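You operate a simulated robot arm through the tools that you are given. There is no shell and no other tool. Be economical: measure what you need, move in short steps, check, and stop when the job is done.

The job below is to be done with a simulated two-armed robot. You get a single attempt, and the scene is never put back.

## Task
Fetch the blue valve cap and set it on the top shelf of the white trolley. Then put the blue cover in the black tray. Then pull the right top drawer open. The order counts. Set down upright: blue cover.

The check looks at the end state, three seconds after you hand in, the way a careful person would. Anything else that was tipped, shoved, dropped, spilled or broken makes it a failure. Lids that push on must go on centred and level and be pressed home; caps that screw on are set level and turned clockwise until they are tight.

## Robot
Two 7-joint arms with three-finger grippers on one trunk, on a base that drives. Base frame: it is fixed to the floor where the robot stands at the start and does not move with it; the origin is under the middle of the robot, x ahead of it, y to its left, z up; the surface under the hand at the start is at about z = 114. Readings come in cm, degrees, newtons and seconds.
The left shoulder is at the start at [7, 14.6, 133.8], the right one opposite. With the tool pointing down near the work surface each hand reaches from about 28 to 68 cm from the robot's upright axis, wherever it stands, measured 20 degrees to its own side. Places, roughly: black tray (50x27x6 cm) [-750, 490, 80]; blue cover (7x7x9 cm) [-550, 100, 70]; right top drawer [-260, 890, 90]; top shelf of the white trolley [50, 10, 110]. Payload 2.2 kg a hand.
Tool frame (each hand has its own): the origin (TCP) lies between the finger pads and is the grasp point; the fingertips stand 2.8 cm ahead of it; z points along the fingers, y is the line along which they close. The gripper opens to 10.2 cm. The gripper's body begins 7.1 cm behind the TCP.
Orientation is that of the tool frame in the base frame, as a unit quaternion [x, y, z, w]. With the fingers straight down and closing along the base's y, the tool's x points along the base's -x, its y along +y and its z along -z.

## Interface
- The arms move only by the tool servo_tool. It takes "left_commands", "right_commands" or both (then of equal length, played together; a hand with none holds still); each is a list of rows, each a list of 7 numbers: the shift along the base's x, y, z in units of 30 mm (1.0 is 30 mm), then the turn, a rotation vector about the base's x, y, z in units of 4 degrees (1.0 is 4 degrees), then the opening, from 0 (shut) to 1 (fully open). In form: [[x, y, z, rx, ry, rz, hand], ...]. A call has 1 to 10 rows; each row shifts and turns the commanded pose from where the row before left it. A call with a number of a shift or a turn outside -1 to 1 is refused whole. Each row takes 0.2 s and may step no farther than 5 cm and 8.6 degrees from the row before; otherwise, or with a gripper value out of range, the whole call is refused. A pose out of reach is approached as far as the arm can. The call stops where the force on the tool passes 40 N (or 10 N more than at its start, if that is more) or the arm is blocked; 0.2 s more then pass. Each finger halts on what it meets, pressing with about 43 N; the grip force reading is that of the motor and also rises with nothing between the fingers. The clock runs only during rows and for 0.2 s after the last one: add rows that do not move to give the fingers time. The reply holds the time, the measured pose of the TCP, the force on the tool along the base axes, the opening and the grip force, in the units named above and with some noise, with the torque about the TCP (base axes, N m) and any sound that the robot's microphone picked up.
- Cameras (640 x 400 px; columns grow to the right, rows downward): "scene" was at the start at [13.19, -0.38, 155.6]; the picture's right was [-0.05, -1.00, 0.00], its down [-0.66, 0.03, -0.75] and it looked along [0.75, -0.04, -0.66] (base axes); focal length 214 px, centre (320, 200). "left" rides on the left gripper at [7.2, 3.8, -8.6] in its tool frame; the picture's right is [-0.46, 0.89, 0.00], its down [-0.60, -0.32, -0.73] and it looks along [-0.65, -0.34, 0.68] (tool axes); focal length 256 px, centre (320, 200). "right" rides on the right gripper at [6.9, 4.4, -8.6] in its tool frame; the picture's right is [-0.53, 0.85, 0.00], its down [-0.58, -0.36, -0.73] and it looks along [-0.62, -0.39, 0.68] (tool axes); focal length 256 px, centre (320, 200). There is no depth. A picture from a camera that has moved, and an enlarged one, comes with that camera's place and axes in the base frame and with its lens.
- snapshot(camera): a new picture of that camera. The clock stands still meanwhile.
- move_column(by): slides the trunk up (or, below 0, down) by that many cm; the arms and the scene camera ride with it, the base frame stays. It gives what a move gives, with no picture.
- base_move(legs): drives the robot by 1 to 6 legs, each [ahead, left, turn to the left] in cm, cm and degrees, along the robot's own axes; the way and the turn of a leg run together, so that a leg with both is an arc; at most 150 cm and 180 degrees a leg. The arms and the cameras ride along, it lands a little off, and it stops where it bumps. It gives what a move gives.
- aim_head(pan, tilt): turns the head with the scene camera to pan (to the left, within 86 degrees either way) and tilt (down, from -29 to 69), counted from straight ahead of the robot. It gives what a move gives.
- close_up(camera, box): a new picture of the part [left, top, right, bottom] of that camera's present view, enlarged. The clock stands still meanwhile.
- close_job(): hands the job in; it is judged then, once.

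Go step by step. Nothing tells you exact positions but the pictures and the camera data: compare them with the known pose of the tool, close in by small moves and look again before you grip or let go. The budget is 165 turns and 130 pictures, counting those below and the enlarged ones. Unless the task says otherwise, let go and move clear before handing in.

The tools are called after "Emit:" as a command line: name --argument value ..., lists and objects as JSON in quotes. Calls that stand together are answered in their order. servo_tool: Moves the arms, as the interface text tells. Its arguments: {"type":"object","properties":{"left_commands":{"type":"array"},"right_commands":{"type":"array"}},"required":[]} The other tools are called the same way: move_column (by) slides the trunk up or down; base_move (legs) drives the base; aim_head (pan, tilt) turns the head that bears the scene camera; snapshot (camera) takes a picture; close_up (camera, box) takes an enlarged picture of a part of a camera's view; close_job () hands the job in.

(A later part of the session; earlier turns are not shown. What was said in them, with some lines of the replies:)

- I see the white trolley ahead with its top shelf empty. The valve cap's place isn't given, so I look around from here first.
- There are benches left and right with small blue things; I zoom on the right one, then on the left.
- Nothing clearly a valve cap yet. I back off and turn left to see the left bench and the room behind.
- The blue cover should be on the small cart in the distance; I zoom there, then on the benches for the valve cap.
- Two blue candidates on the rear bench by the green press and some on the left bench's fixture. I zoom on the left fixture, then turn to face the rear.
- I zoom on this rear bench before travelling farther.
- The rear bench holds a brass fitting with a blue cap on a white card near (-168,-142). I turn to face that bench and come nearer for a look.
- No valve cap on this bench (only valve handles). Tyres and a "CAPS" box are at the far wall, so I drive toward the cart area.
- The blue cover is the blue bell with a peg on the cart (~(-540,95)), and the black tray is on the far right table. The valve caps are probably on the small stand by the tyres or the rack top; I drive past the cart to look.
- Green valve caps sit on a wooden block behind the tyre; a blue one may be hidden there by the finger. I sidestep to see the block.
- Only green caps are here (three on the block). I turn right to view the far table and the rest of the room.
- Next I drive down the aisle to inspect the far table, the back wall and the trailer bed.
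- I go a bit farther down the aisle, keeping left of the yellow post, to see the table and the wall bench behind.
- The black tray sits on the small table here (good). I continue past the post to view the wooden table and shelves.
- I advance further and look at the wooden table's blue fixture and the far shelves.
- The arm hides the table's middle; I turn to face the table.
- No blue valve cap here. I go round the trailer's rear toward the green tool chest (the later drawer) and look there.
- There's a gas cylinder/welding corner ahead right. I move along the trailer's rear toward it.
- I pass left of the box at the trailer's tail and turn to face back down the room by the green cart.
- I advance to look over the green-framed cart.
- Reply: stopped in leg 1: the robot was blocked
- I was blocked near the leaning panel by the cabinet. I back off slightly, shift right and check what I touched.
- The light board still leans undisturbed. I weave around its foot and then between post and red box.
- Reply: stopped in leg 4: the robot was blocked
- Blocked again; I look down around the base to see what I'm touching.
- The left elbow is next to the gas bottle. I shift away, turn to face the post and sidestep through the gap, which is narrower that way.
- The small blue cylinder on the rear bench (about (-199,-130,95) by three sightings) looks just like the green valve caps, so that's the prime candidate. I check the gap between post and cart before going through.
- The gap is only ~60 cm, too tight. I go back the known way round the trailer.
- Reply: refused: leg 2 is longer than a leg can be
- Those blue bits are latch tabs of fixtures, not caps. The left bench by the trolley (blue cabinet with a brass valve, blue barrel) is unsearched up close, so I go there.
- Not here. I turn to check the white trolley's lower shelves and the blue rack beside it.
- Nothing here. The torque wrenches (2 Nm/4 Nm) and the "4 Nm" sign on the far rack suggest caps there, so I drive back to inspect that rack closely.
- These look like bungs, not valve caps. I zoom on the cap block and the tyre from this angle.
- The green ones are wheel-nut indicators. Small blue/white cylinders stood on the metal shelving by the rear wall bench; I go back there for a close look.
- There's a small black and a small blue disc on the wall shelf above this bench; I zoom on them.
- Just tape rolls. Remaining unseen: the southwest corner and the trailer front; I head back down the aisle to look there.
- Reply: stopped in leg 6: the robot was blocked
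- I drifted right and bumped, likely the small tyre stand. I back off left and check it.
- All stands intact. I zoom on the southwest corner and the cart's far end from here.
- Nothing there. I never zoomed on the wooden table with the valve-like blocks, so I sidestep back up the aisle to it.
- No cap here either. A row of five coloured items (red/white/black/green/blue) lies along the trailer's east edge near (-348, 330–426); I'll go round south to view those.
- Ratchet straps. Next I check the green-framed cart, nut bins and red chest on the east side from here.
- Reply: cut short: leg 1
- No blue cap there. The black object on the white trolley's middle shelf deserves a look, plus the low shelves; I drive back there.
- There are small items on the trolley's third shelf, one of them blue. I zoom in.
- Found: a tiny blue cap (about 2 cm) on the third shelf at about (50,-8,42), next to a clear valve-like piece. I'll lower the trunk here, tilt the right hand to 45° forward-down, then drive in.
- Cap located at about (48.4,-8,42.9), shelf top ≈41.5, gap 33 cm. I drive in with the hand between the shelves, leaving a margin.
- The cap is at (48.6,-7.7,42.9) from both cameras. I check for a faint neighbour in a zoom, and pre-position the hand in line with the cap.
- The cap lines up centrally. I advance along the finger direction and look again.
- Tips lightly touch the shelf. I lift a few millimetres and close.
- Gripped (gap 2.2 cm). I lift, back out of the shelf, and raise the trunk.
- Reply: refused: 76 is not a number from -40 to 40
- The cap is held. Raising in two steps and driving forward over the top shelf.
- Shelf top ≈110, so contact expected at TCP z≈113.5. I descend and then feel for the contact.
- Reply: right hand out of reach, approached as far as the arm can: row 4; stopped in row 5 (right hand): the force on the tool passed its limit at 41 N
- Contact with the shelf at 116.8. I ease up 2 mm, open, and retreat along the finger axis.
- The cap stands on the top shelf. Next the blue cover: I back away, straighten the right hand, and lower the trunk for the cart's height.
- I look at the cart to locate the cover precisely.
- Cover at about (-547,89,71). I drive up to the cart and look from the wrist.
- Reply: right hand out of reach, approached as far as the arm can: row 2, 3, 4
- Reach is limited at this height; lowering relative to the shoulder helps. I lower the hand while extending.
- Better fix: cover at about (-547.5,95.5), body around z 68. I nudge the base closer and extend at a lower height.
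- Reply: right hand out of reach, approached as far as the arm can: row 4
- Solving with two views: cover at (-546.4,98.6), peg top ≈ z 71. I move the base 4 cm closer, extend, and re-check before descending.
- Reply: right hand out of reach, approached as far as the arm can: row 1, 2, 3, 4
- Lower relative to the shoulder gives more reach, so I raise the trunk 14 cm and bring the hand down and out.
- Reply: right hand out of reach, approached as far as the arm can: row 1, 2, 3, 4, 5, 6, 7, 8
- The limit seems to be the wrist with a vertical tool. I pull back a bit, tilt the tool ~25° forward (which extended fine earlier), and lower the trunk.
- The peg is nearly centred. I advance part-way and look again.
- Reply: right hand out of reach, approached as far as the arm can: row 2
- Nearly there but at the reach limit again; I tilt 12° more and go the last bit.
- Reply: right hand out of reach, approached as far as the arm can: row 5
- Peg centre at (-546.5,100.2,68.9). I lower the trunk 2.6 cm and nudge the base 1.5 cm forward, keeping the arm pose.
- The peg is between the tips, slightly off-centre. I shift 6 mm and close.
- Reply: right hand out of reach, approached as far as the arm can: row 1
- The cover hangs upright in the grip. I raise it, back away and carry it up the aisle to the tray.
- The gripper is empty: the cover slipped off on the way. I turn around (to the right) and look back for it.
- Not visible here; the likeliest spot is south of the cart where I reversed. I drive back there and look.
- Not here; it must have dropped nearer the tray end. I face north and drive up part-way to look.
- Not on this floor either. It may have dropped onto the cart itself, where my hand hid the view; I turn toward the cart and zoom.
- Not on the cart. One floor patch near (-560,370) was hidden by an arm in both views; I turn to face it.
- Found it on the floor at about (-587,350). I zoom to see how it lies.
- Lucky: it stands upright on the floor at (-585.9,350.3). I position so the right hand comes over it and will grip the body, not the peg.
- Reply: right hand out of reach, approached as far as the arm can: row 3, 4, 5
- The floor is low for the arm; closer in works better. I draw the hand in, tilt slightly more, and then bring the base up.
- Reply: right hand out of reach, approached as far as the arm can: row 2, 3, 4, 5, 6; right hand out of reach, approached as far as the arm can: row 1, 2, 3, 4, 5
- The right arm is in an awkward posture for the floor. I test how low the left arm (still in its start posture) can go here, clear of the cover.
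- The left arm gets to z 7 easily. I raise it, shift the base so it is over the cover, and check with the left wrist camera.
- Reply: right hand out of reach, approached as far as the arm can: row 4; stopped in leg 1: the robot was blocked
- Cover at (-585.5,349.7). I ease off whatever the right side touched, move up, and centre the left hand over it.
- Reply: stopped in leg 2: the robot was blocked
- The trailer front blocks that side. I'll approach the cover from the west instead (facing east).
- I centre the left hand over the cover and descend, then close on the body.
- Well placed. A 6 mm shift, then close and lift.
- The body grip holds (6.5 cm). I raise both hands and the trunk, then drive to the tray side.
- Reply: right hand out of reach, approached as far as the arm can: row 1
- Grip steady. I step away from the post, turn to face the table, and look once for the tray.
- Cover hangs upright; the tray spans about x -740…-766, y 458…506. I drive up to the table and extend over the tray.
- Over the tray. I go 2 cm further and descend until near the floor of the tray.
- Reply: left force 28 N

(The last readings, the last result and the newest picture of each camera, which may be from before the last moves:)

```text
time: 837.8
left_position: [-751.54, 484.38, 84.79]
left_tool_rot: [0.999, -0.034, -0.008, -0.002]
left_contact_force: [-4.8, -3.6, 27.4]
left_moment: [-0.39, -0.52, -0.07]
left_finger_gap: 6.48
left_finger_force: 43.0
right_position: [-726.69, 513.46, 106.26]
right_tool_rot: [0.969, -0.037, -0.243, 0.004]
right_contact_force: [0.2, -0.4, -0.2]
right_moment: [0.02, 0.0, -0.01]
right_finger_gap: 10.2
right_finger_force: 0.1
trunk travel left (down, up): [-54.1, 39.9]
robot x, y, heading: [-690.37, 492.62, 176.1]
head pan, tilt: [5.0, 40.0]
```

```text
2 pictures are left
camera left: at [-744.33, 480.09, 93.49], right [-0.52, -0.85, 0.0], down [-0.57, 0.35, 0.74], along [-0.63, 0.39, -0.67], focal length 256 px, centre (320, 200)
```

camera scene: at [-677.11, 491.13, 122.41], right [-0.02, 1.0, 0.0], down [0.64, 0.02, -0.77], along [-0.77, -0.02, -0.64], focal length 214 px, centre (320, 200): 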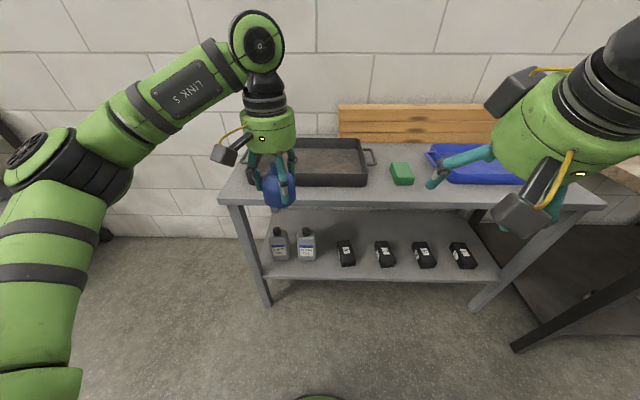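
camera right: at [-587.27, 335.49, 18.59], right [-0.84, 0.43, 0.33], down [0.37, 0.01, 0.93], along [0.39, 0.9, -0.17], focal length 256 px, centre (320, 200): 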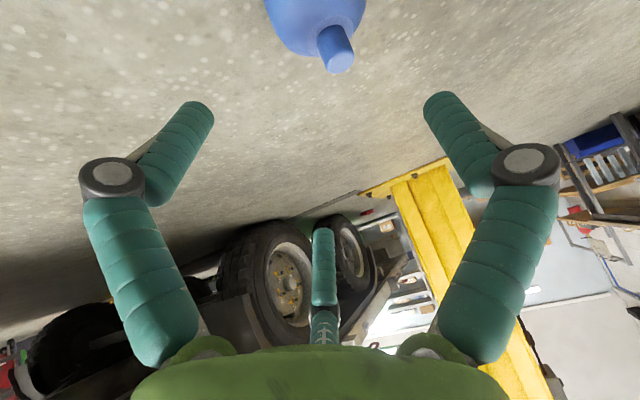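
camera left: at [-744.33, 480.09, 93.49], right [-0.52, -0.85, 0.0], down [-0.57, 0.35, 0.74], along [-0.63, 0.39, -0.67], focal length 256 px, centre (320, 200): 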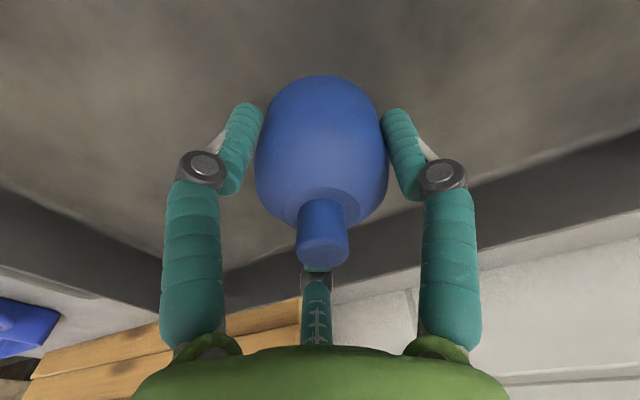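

The cover stands on the tray's floor with contact felt. I ease the pressure, open, and lift straight off.

Emit:
servo_tool --left_commands '[[0, 0, 0.08, 0, 0, 0, 0.1], [0, 0, 0, 0, 0, 0, 0.1], [0, 0, 0, 0, 0, 0, 0.68], [0, 0, 0, 0, 0, 0, 0.8], [0, 0, 0, 0, 0, 0, 1], [0, 0, 0, 0, 0, 0, 1]]'

Emit:
servo_tool --left_commands '[[0, 0, 0.5, 0, 0, 0, 1], [0, 0, 0.8, 0, 0, 0, 1], [0, 0, 0.8, 0, 0, 0, 1], [0, 0, 0.8, 0, 0, 0, 1], [0, 0, 0.8, 0, 0, 0, 1], [0.5, 0, 0.6, 0, 0, 0, 1], [0.9, 0, 0.2, 0, 0, 0, 1], [0.9, 0, 0, 0, 0, 0, 1], [0.9, 0, 0, 0, 0, 0, 1], [0.9, 0, 0, 0, 0, 0, 1]]'

```text
time: 839.2
left_position: [-751.57, 484.42, 84.51]
left_tool_rot: [0.999, -0.034, -0.002, -0.002]
left_contact_force: [-0.5, -0.1, 0.1]
left_moment: [-0.01, 0.0, 0.02]
left_finger_gap: 10.16
left_finger_force: 0.1
right_position: [-726.91, 513.41, 106.11]
right_tool_rot: [0.97, -0.037, -0.241, 0.005]
right_contact_force: [-0.4, 0.1, 0.1]
right_moment: [0.0, 0.01, -0.01]
right_finger_gap: 10.2
right_finger_force: 0.1
trunk travel left (down, up): [-54.1, 39.9]
robot x, y, heading: [-690.39, 492.77, 175.9]
head pan, tilt: [5.0, 40.0]
```

```text
time: 841.4
left_position: [-739.01, 484.11, 97.73]
left_tool_rot: [0.999, -0.035, -0.002, -0.001]
left_contact_force: [0.6, 0.0, 0.3]
left_moment: [-0.04, -0.02, 0.02]
left_finger_gap: 10.18
left_finger_force: 0.1
right_position: [-726.93, 513.44, 106.08]
right_tool_rot: [0.97, -0.037, -0.241, 0.005]
right_contact_force: [-0.1, -0.9, 0.3]
right_moment: [-0.01, 0.01, 0.01]
right_finger_gap: 10.21
right_finger_force: 0.0
trunk travel left (down, up): [-54.1, 39.9]
robot x, y, heading: [-690.22, 492.42, 176.0]
head pan, tilt: [5.0, 40.0]
```

The cover is released upright in the tray. Now the drawer: I drive round to the green chest.

Emit:
base_move --legs '[[-30, 0, 0], [0, 0, -86], [145, 0, 0], [137, 0, 0]]'

```text
time: 860.2
left_position: [-669.0, 816.36, 97.77]
left_tool_rot: [-0.707, 0.707, 0.0, 0.004]
left_contact_force: [-0.7, 0.5, 0.3]
left_moment: [0.0, 0.0, 0.0]
left_finger_gap: 10.2
left_finger_force: 0.0
right_position: [-639.08, 806.22, 106.1]
right_tool_rot: [-0.684, 0.689, 0.179, 0.161]
right_contact_force: [0.4, -0.8, -0.9]
right_moment: [-0.02, 0.03, 0.01]
right_finger_gap: 10.21
right_finger_force: 0.1
trunk travel left (down, up): [-54.1, 39.9]
robot x, y, heading: [-657.33, 768.24, 90.1]
head pan, tilt: [5.0, 40.0]
```

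Emit:
base_move --legs '[[0, 0, -90], [130, 0, 0], [130, 5, 0], [115, 0, 0]]'

```text
time: 882.0
left_position: [-238.55, 766.38, 97.69]
left_tool_rot: [0.042, 0.999, -0.001, 0.002]
left_contact_force: [0.3, 0.1, -0.7]
left_moment: [0.02, 0.01, 0.0]
left_finger_gap: 10.21
left_finger_force: 0.0
right_position: [-251.24, 737.34, 106.07]
right_tool_rot: [0.044, 0.97, 0.003, 0.24]
right_contact_force: [0.4, -0.6, -0.7]
right_moment: [0.02, 0.0, 0.01]
right_finger_gap: 10.2
right_finger_force: 0.1
trunk travel left (down, up): [-54.1, 39.9]
robot x, y, heading: [-287.89, 758.36, -4.7]
head pan, tilt: [5.0, 40.0]
```

Emit:
base_move --legs '[[0, 0, 94.7], [0, -36, 0]]'

Emit:
aim_head --pan 5 --tilt 22

Emit:
snapshot --camera "scene"

```text
time: 888.3
left_position: [-263.33, 806.5, 97.71]
left_tool_rot: [-0.707, 0.707, 0.001, 0.003]
left_contact_force: [-0.1, 0.3, 0.2]
left_moment: [0.01, -0.02, 0.0]
left_finger_gap: 10.19
left_finger_force: 0.1
right_position: [-233.2, 796.17, 106.21]
right_tool_rot: [-0.684, 0.689, 0.179, 0.16]
right_contact_force: [0.1, -0.3, 0.5]
right_moment: [0.0, 0.02, 0.0]
right_finger_gap: 10.2
right_finger_force: 0.0
trunk travel left (down, up): [-54.1, 39.9]
robot x, y, heading: [-251.23, 758.81, 90.1]
head pan, tilt: [5.0, 40.0]
```

```text
time: 889.1
left_position: [-263.26, 806.53, 97.66]
left_tool_rot: [-0.706, 0.708, 0.001, 0.002]
left_contact_force: [-0.9, 0.5, 0.1]
left_moment: [-0.02, 0.02, 0.02]
left_finger_gap: 10.18
left_finger_force: 0.0
right_position: [-233.13, 796.21, 106.13]
right_tool_rot: [-0.684, 0.689, 0.18, 0.16]
right_contact_force: [-0.5, 0.2, -0.6]
right_moment: [0.0, -0.02, -0.01]
right_finger_gap: 10.16
right_finger_force: 0.2
trunk travel left (down, up): [-54.1, 39.9]
robot x, y, heading: [-251.38, 758.26, 90.1]
head pan, tilt: [5.0, 22.0]
```

```text
1 pictures are left
camera scene: at [-252.34, 772.7, 125.22], right [1.0, 0.08, 0.0], down [0.03, -0.37, -0.93], along [-0.08, 0.92, -0.38], focal length 214 px, centre (320, 200)
```

scene: 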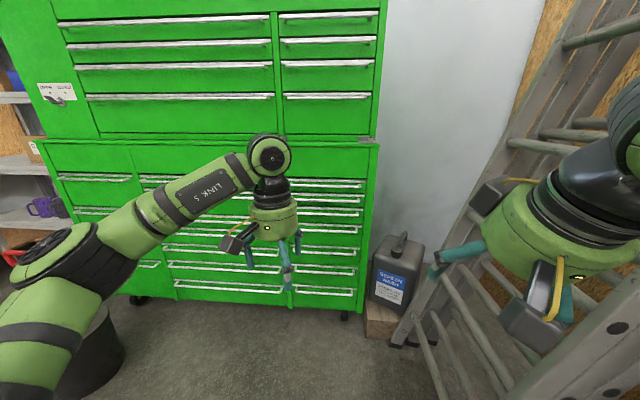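

The right column's top drawer of the lower cabinet has a bar handle at about x -271…-239, z ≈94, y ≈870. I turn the left hand to point forward with the fingers closing vertically.

Emit:
servo_tool --left_commands '[[0, 0, 0, 1, 1, -1, 1], [0, 0, 0, 1, 1, -1, 0.8], [0, 0, 0, 1, 1, -1, 0.6], [0, 0, 0, 1, 1, -1, 0.45], [0, 0, 0, 1, 1, -1, 0.45], [0, 0, 0, 1, 1, -1, 0.45], [0, 0, 0, 1, 1, -1, 0.45], [0, 0, 0, 1, 1, -1, 0.45]]'

```text
time: 890.9
left_position: [-263.19, 806.51, 97.81]
left_tool_rot: [-0.433, 0.817, 0.381, 0.002]
left_contact_force: [0.7, 0.1, 0.4]
left_moment: [0.02, 0.01, 0.0]
left_finger_gap: 4.61
left_finger_force: 0.0
right_position: [-233.17, 796.18, 106.02]
right_tool_rot: [-0.683, 0.689, 0.18, 0.161]
right_contact_force: [-0.2, 0.6, -0.7]
right_moment: [0.01, 0.03, 0.0]
right_finger_gap: 10.21
right_finger_force: 0.0
trunk travel left (down, up): [-54.1, 39.9]
robot x, y, heading: [-251.07, 758.39, 90.2]
head pan, tilt: [5.0, 22.0]
```

Emit:
servo_tool --left_commands '[[0, 0, 0, 1, 1, -1, 0.45], [0, 0, 0, 1, 1, -1, 0.45], [0, 0, 0, 1, 1, -1, 0.45], [0, 0, 0, 1, 1, -1, 0.45], [0, 0, 0, 1, 1, -1, 0.45], [0, 0, 0, 1, 1, -1, 0.45], [0, 0, 0, 1, 1, -1, 0.45], [0, 0, 0, 1, 1, -1, 0.45], [0, 0, 0, 1, 1, -1, 0.45], [0, 0, 0, 0.32, 0.32, -0.32, 0.45]]'

```text
time: 893.1
left_position: [-262.27, 807.93, 97.66]
left_tool_rot: [0.003, 0.708, 0.706, 0.003]
left_contact_force: [-0.3, 0.1, 0.3]
left_moment: [-0.02, -0.01, 0.03]
left_finger_gap: 4.56
left_finger_force: 0.1
left hand out of reach, approached as far as the arm can: row 8, 9
right_position: [-233.14, 796.25, 106.06]
right_tool_rot: [-0.683, 0.689, 0.179, 0.161]
right_contact_force: [0.2, -0.4, 0.0]
right_moment: [0.0, 0.03, -0.01]
right_finger_gap: 10.2
right_finger_force: 0.1
trunk travel left (down, up): [-54.1, 39.9]
robot x, y, heading: [-251.59, 758.67, 89.9]
head pan, tilt: [5.0, 22.0]
```

The hand points forward with fingers stacked vertically. I extend the left arm toward the handle at z 94.

Emit:
servo_tool --left_commands '[[0.1, 0.9, -0.3, 0, 0, 0, 0.45], [0.1, 0.9, -0.3, 0, 0, 0, 0.45], [0.1, 0.9, -0.3, 0, 0, 0, 0.45], [0.1, 0.9, -0.3, 0, 0, 0, 0.45], [0, 0.9, 0, 0, 0, 0, 0.45], [0, 0.9, 0, 0, 0, 0, 0.45], [0, 0.9, 0, 0, 0, 0, 0.45]]'

```text
time: 894.7
left_position: [-258.15, 825.96, 95.69]
left_tool_rot: [0.0, 0.71, 0.704, -0.001]
left_contact_force: [0.1, 0.3, -0.1]
left_moment: [-0.03, -0.01, 0.0]
left_finger_gap: 4.58
left_finger_force: 0.0
left hand out of reach, approached as far as the arm can: row 2, 3, 4, 5, 6, 7
right_position: [-233.21, 796.16, 106.03]
right_tool_rot: [-0.683, 0.69, 0.179, 0.16]
right_contact_force: [0.0, 0.7, 0.4]
right_moment: [0.01, 0.01, -0.02]
right_finger_gap: 10.18
right_finger_force: 0.0
trunk travel left (down, up): [-54.1, 39.9]
robot x, y, heading: [-251.37, 758.04, 89.8]
head pan, tilt: [5.0, 22.0]
```

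Emit:
base_move --legs '[[26, 0, 0]]'

Emit:
snapshot --camera "left"

```text
time: 896.6
left_position: [-257.63, 852.2, 95.72]
left_tool_rot: [0.003, 0.709, 0.705, 0.002]
left_contact_force: [-0.2, 0.8, -0.9]
left_moment: [0.01, 0.02, -0.01]
left_finger_gap: 4.57
left_finger_force: 0.0
right_position: [-232.9, 822.51, 106.16]
right_tool_rot: [-0.681, 0.691, 0.179, 0.162]
right_contact_force: [0.5, 0.1, 0.3]
right_moment: [0.03, -0.02, -0.02]
right_finger_gap: 10.2
right_finger_force: 0.0
trunk travel left (down, up): [-54.1, 39.9]
robot x, y, heading: [-251.09, 784.8, 89.4]
head pan, tilt: [5.0, 22.0]
```

```text
0 pictures are left
camera left: at [-264.81, 843.77, 99.82], right [0.47, 0.0, 0.88], down [0.6, -0.74, -0.31], along [0.65, 0.68, -0.35], focal length 256 px, centre (320, 200)
```

left: 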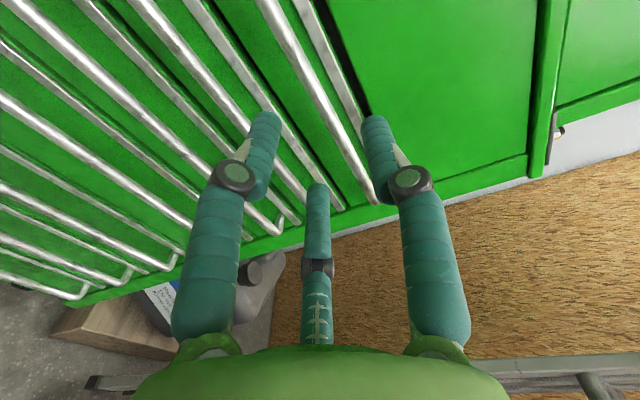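

The top handle bar passes between the fingers at z ≈94.9. I lower the trunk slightly, advance, and try closing.

Emit:
move_column --by -0.8

Emit:
base_move --legs '[[11, 0, 0]]'

Emit:
servo_tool --left_commands '[[0, 0, 0, 0, 0, 0, 0.25], [0, 0, 0, 0, 0, 0, 0], [0, 0, 0, 0, 0, 0, 0], [0, 0, 0, 0, 0, 0, 0]]'

```text
time: 897.1
left_position: [-257.62, 852.2, 95.09]
left_tool_rot: [0.003, 0.71, 0.704, 0.001]
left_contact_force: [-0.3, -0.6, -0.4]
left_moment: [-0.01, -0.04, 0.02]
left_finger_gap: 4.59
left_finger_force: 0.0
right_position: [-233.01, 822.5, 105.36]
right_tool_rot: [-0.682, 0.691, 0.179, 0.161]
right_contact_force: [-0.1, 0.4, 0.6]
right_moment: [-0.01, -0.02, 0.03]
right_finger_gap: 10.19
right_finger_force: 0.1
trunk travel left (down, up): [-53.3, 40.7]
robot x, y, heading: [-251.23, 784.39, 89.3]
head pan, tilt: [5.0, 22.0]
```

```text
time: 898.4
left_position: [-257.46, 863.38, 95.0]
left_tool_rot: [0.003, 0.709, 0.705, 0.001]
left_contact_force: [-0.3, -0.5, -0.4]
left_moment: [0.02, 0.01, 0.01]
left_finger_gap: 4.58
left_finger_force: 0.2
right_position: [-232.71, 833.54, 105.27]
right_tool_rot: [-0.681, 0.691, 0.18, 0.162]
right_contact_force: [0.1, 0.0, -0.1]
right_moment: [-0.02, -0.02, -0.02]
right_finger_gap: 10.22
right_finger_force: 0.0
trunk travel left (down, up): [-53.3, 40.7]
robot x, y, heading: [-250.98, 795.8, 89.5]
head pan, tilt: [5.0, 22.0]
```

```text
time: 899.4
left_position: [-257.71, 863.39, 94.61]
left_tool_rot: [0.003, 0.713, 0.701, 0.001]
left_contact_force: [-4.7, -6.4, -19.5]
left_moment: [-0.09, -0.08, 0.51]
left_finger_gap: 2.04
left_finger_force: 45.4
right_position: [-232.71, 833.8, 105.26]
right_tool_rot: [-0.682, 0.69, 0.179, 0.162]
right_contact_force: [1.0, -0.1, 0.3]
right_moment: [-0.01, -0.03, -0.01]
right_finger_gap: 10.19
right_finger_force: 0.0
trunk travel left (down, up): [-53.3, 40.7]
robot x, y, heading: [-250.87, 795.9, 89.7]
head pan, tilt: [5.0, 22.0]
```

I have something in the grip (2 cm) at bar height. I relieve the vertical strain and pull back a little.

Emit:
move_column --by -0.5

Emit:
base_move --legs '[[-6, 0, 0]]'

```text
time: 899.9
left_position: [-257.61, 863.5, 94.55]
left_tool_rot: [0.002, 0.709, 0.706, 0.002]
left_contact_force: [-7.1, -4.2, -9.8]
left_moment: [-0.02, 0.01, -0.34]
left_finger_gap: 2.0
left_finger_force: 44.9
right_position: [-232.76, 833.6, 104.86]
right_tool_rot: [-0.682, 0.691, 0.178, 0.161]
right_contact_force: [0.1, -0.2, -0.5]
right_moment: [0.01, 0.01, -0.04]
right_finger_gap: 10.19
right_finger_force: 0.1
trunk travel left (down, up): [-52.8, 41.2]
robot x, y, heading: [-251.07, 795.96, 89.6]
head pan, tilt: [5.0, 22.0]
```

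```text
time: 900.9
left_position: [-257.65, 857.31, 94.45]
left_tool_rot: [0.002, 0.71, 0.704, 0.001]
left_contact_force: [0.2, 0.9, -4.9]
left_moment: [0.24, -0.08, -0.13]
left_finger_gap: 1.99
left_finger_force: 44.9
right_position: [-232.83, 827.51, 104.67]
right_tool_rot: [-0.682, 0.691, 0.179, 0.161]
right_contact_force: [0.9, 0.3, 0.4]
right_moment: [-0.02, 0.02, 0.01]
right_finger_gap: 10.19
right_finger_force: 0.1
trunk travel left (down, up): [-52.8, 41.2]
robot x, y, heading: [-250.85, 789.49, 89.6]
head pan, tilt: [5.0, 22.0]
```

The grip holds while moving: the drawer follows. I pull it further open.

Emit:
base_move --legs '[[-24, 0, 0]]'

```text
time: 902.6
left_position: [-257.61, 833.73, 94.52]
left_tool_rot: [0.004, 0.709, 0.705, 0.003]
left_contact_force: [-8.0, 1.8, -4.1]
left_moment: [0.0, 0.05, 0.68]
left_finger_gap: 2.02
left_finger_force: 44.8
right_position: [-232.89, 803.72, 104.66]
right_tool_rot: [-0.68, 0.693, 0.178, 0.162]
right_contact_force: [0.8, 1.1, -0.3]
right_moment: [0.0, -0.02, -0.03]
right_finger_gap: 10.21
right_finger_force: 0.0
trunk travel left (down, up): [-52.8, 41.2]
robot x, y, heading: [-251.53, 766.39, 89.2]
head pan, tilt: [5.0, 22.0]
```

Drawer is ~30 cm open. I pull a few more centimetres, then release and back straight off.

Emit:
base_move --legs '[[-5, 0, 0]]'

Emit:
servo_tool --left_commands '[[0, 0, 0, 0, 0, 0, 0.3], [0, 0, 0, 0, 0, 0, 0.5], [0, 0, 0, 0, 0, 0, 0.5], [0, 0, 0, 0, 0, 0, 0.5]]'

Emit:
base_move --legs '[[-18, 0, 0]]'

```text
time: 903.6
left_position: [-257.57, 828.66, 94.48]
left_tool_rot: [0.004, 0.709, 0.705, 0.004]
left_contact_force: [-0.3, 2.8, -5.7]
left_moment: [0.25, -0.1, 0.21]
left_finger_gap: 2.0
left_finger_force: 45.0
right_position: [-232.96, 798.79, 104.95]
right_tool_rot: [-0.68, 0.693, 0.177, 0.161]
right_contact_force: [-0.4, -0.1, 0.5]
right_moment: [0.01, 0.01, 0.03]
right_finger_gap: 10.18
right_finger_force: 0.0
trunk travel left (down, up): [-52.8, 41.2]
robot x, y, heading: [-251.56, 760.81, 89.1]
head pan, tilt: [5.0, 22.0]
```

```text
time: 904.6
left_position: [-257.58, 828.6, 94.68]
left_tool_rot: [0.004, 0.709, 0.706, 0.003]
left_contact_force: [0.3, -0.1, -0.5]
left_moment: [0.0, 0.01, -0.01]
left_finger_gap: 5.08
left_finger_force: 0.1
right_position: [-232.95, 798.69, 104.86]
right_tool_rot: [-0.68, 0.693, 0.178, 0.161]
right_contact_force: [0.2, -0.4, 0.3]
right_moment: [0.02, -0.02, 0.01]
right_finger_gap: 10.19
right_finger_force: 0.1
trunk travel left (down, up): [-52.8, 41.2]
robot x, y, heading: [-251.63, 760.76, 89.1]
head pan, tilt: [5.0, 22.0]
```

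```text
time: 906.1
left_position: [-258.09, 811.09, 94.64]
left_tool_rot: [0.002, 0.708, 0.706, 0.003]
left_contact_force: [0.8, -0.2, 0.7]
left_moment: [-0.01, 0.03, -0.01]
left_finger_gap: 5.09
left_finger_force: 0.0
right_position: [-233.3, 781.14, 104.77]
right_tool_rot: [-0.681, 0.692, 0.179, 0.161]
right_contact_force: [-0.6, -0.7, 0.7]
right_moment: [0.03, -0.03, -0.03]
right_finger_gap: 10.21
right_finger_force: 0.0
trunk travel left (down, up): [-52.8, 41.2]
robot x, y, heading: [-251.54, 743.29, 89.4]
head pan, tilt: [5.0, 22.0]
```

The readings show the drawer pulled about 35 cm open. The hands are free and clear, so I hand in.

Emit:
close_job

```text
The job is handed in.
```

The blue valve cap is on the trolley's top shelf, the blue cover stands upright in the black tray, and the right top drawer is about 35 cm open.

- **Cover dropped:** I dropped the cover on the way to the tray. It landed upright on the floor and I picked it up again.
- **No final look:** I had no pictures left at the end, so the open drawer is judged from the grip and position readings. I also have no picture of the cover after I let go of it.
- **Bumps:** The base was stopped several times by things in its way, including near the leaning light board and the tyre stand. Both looked undisturbed when I checked them. I didn't check the gas bottle, the grey table or the trailer front afterwards.
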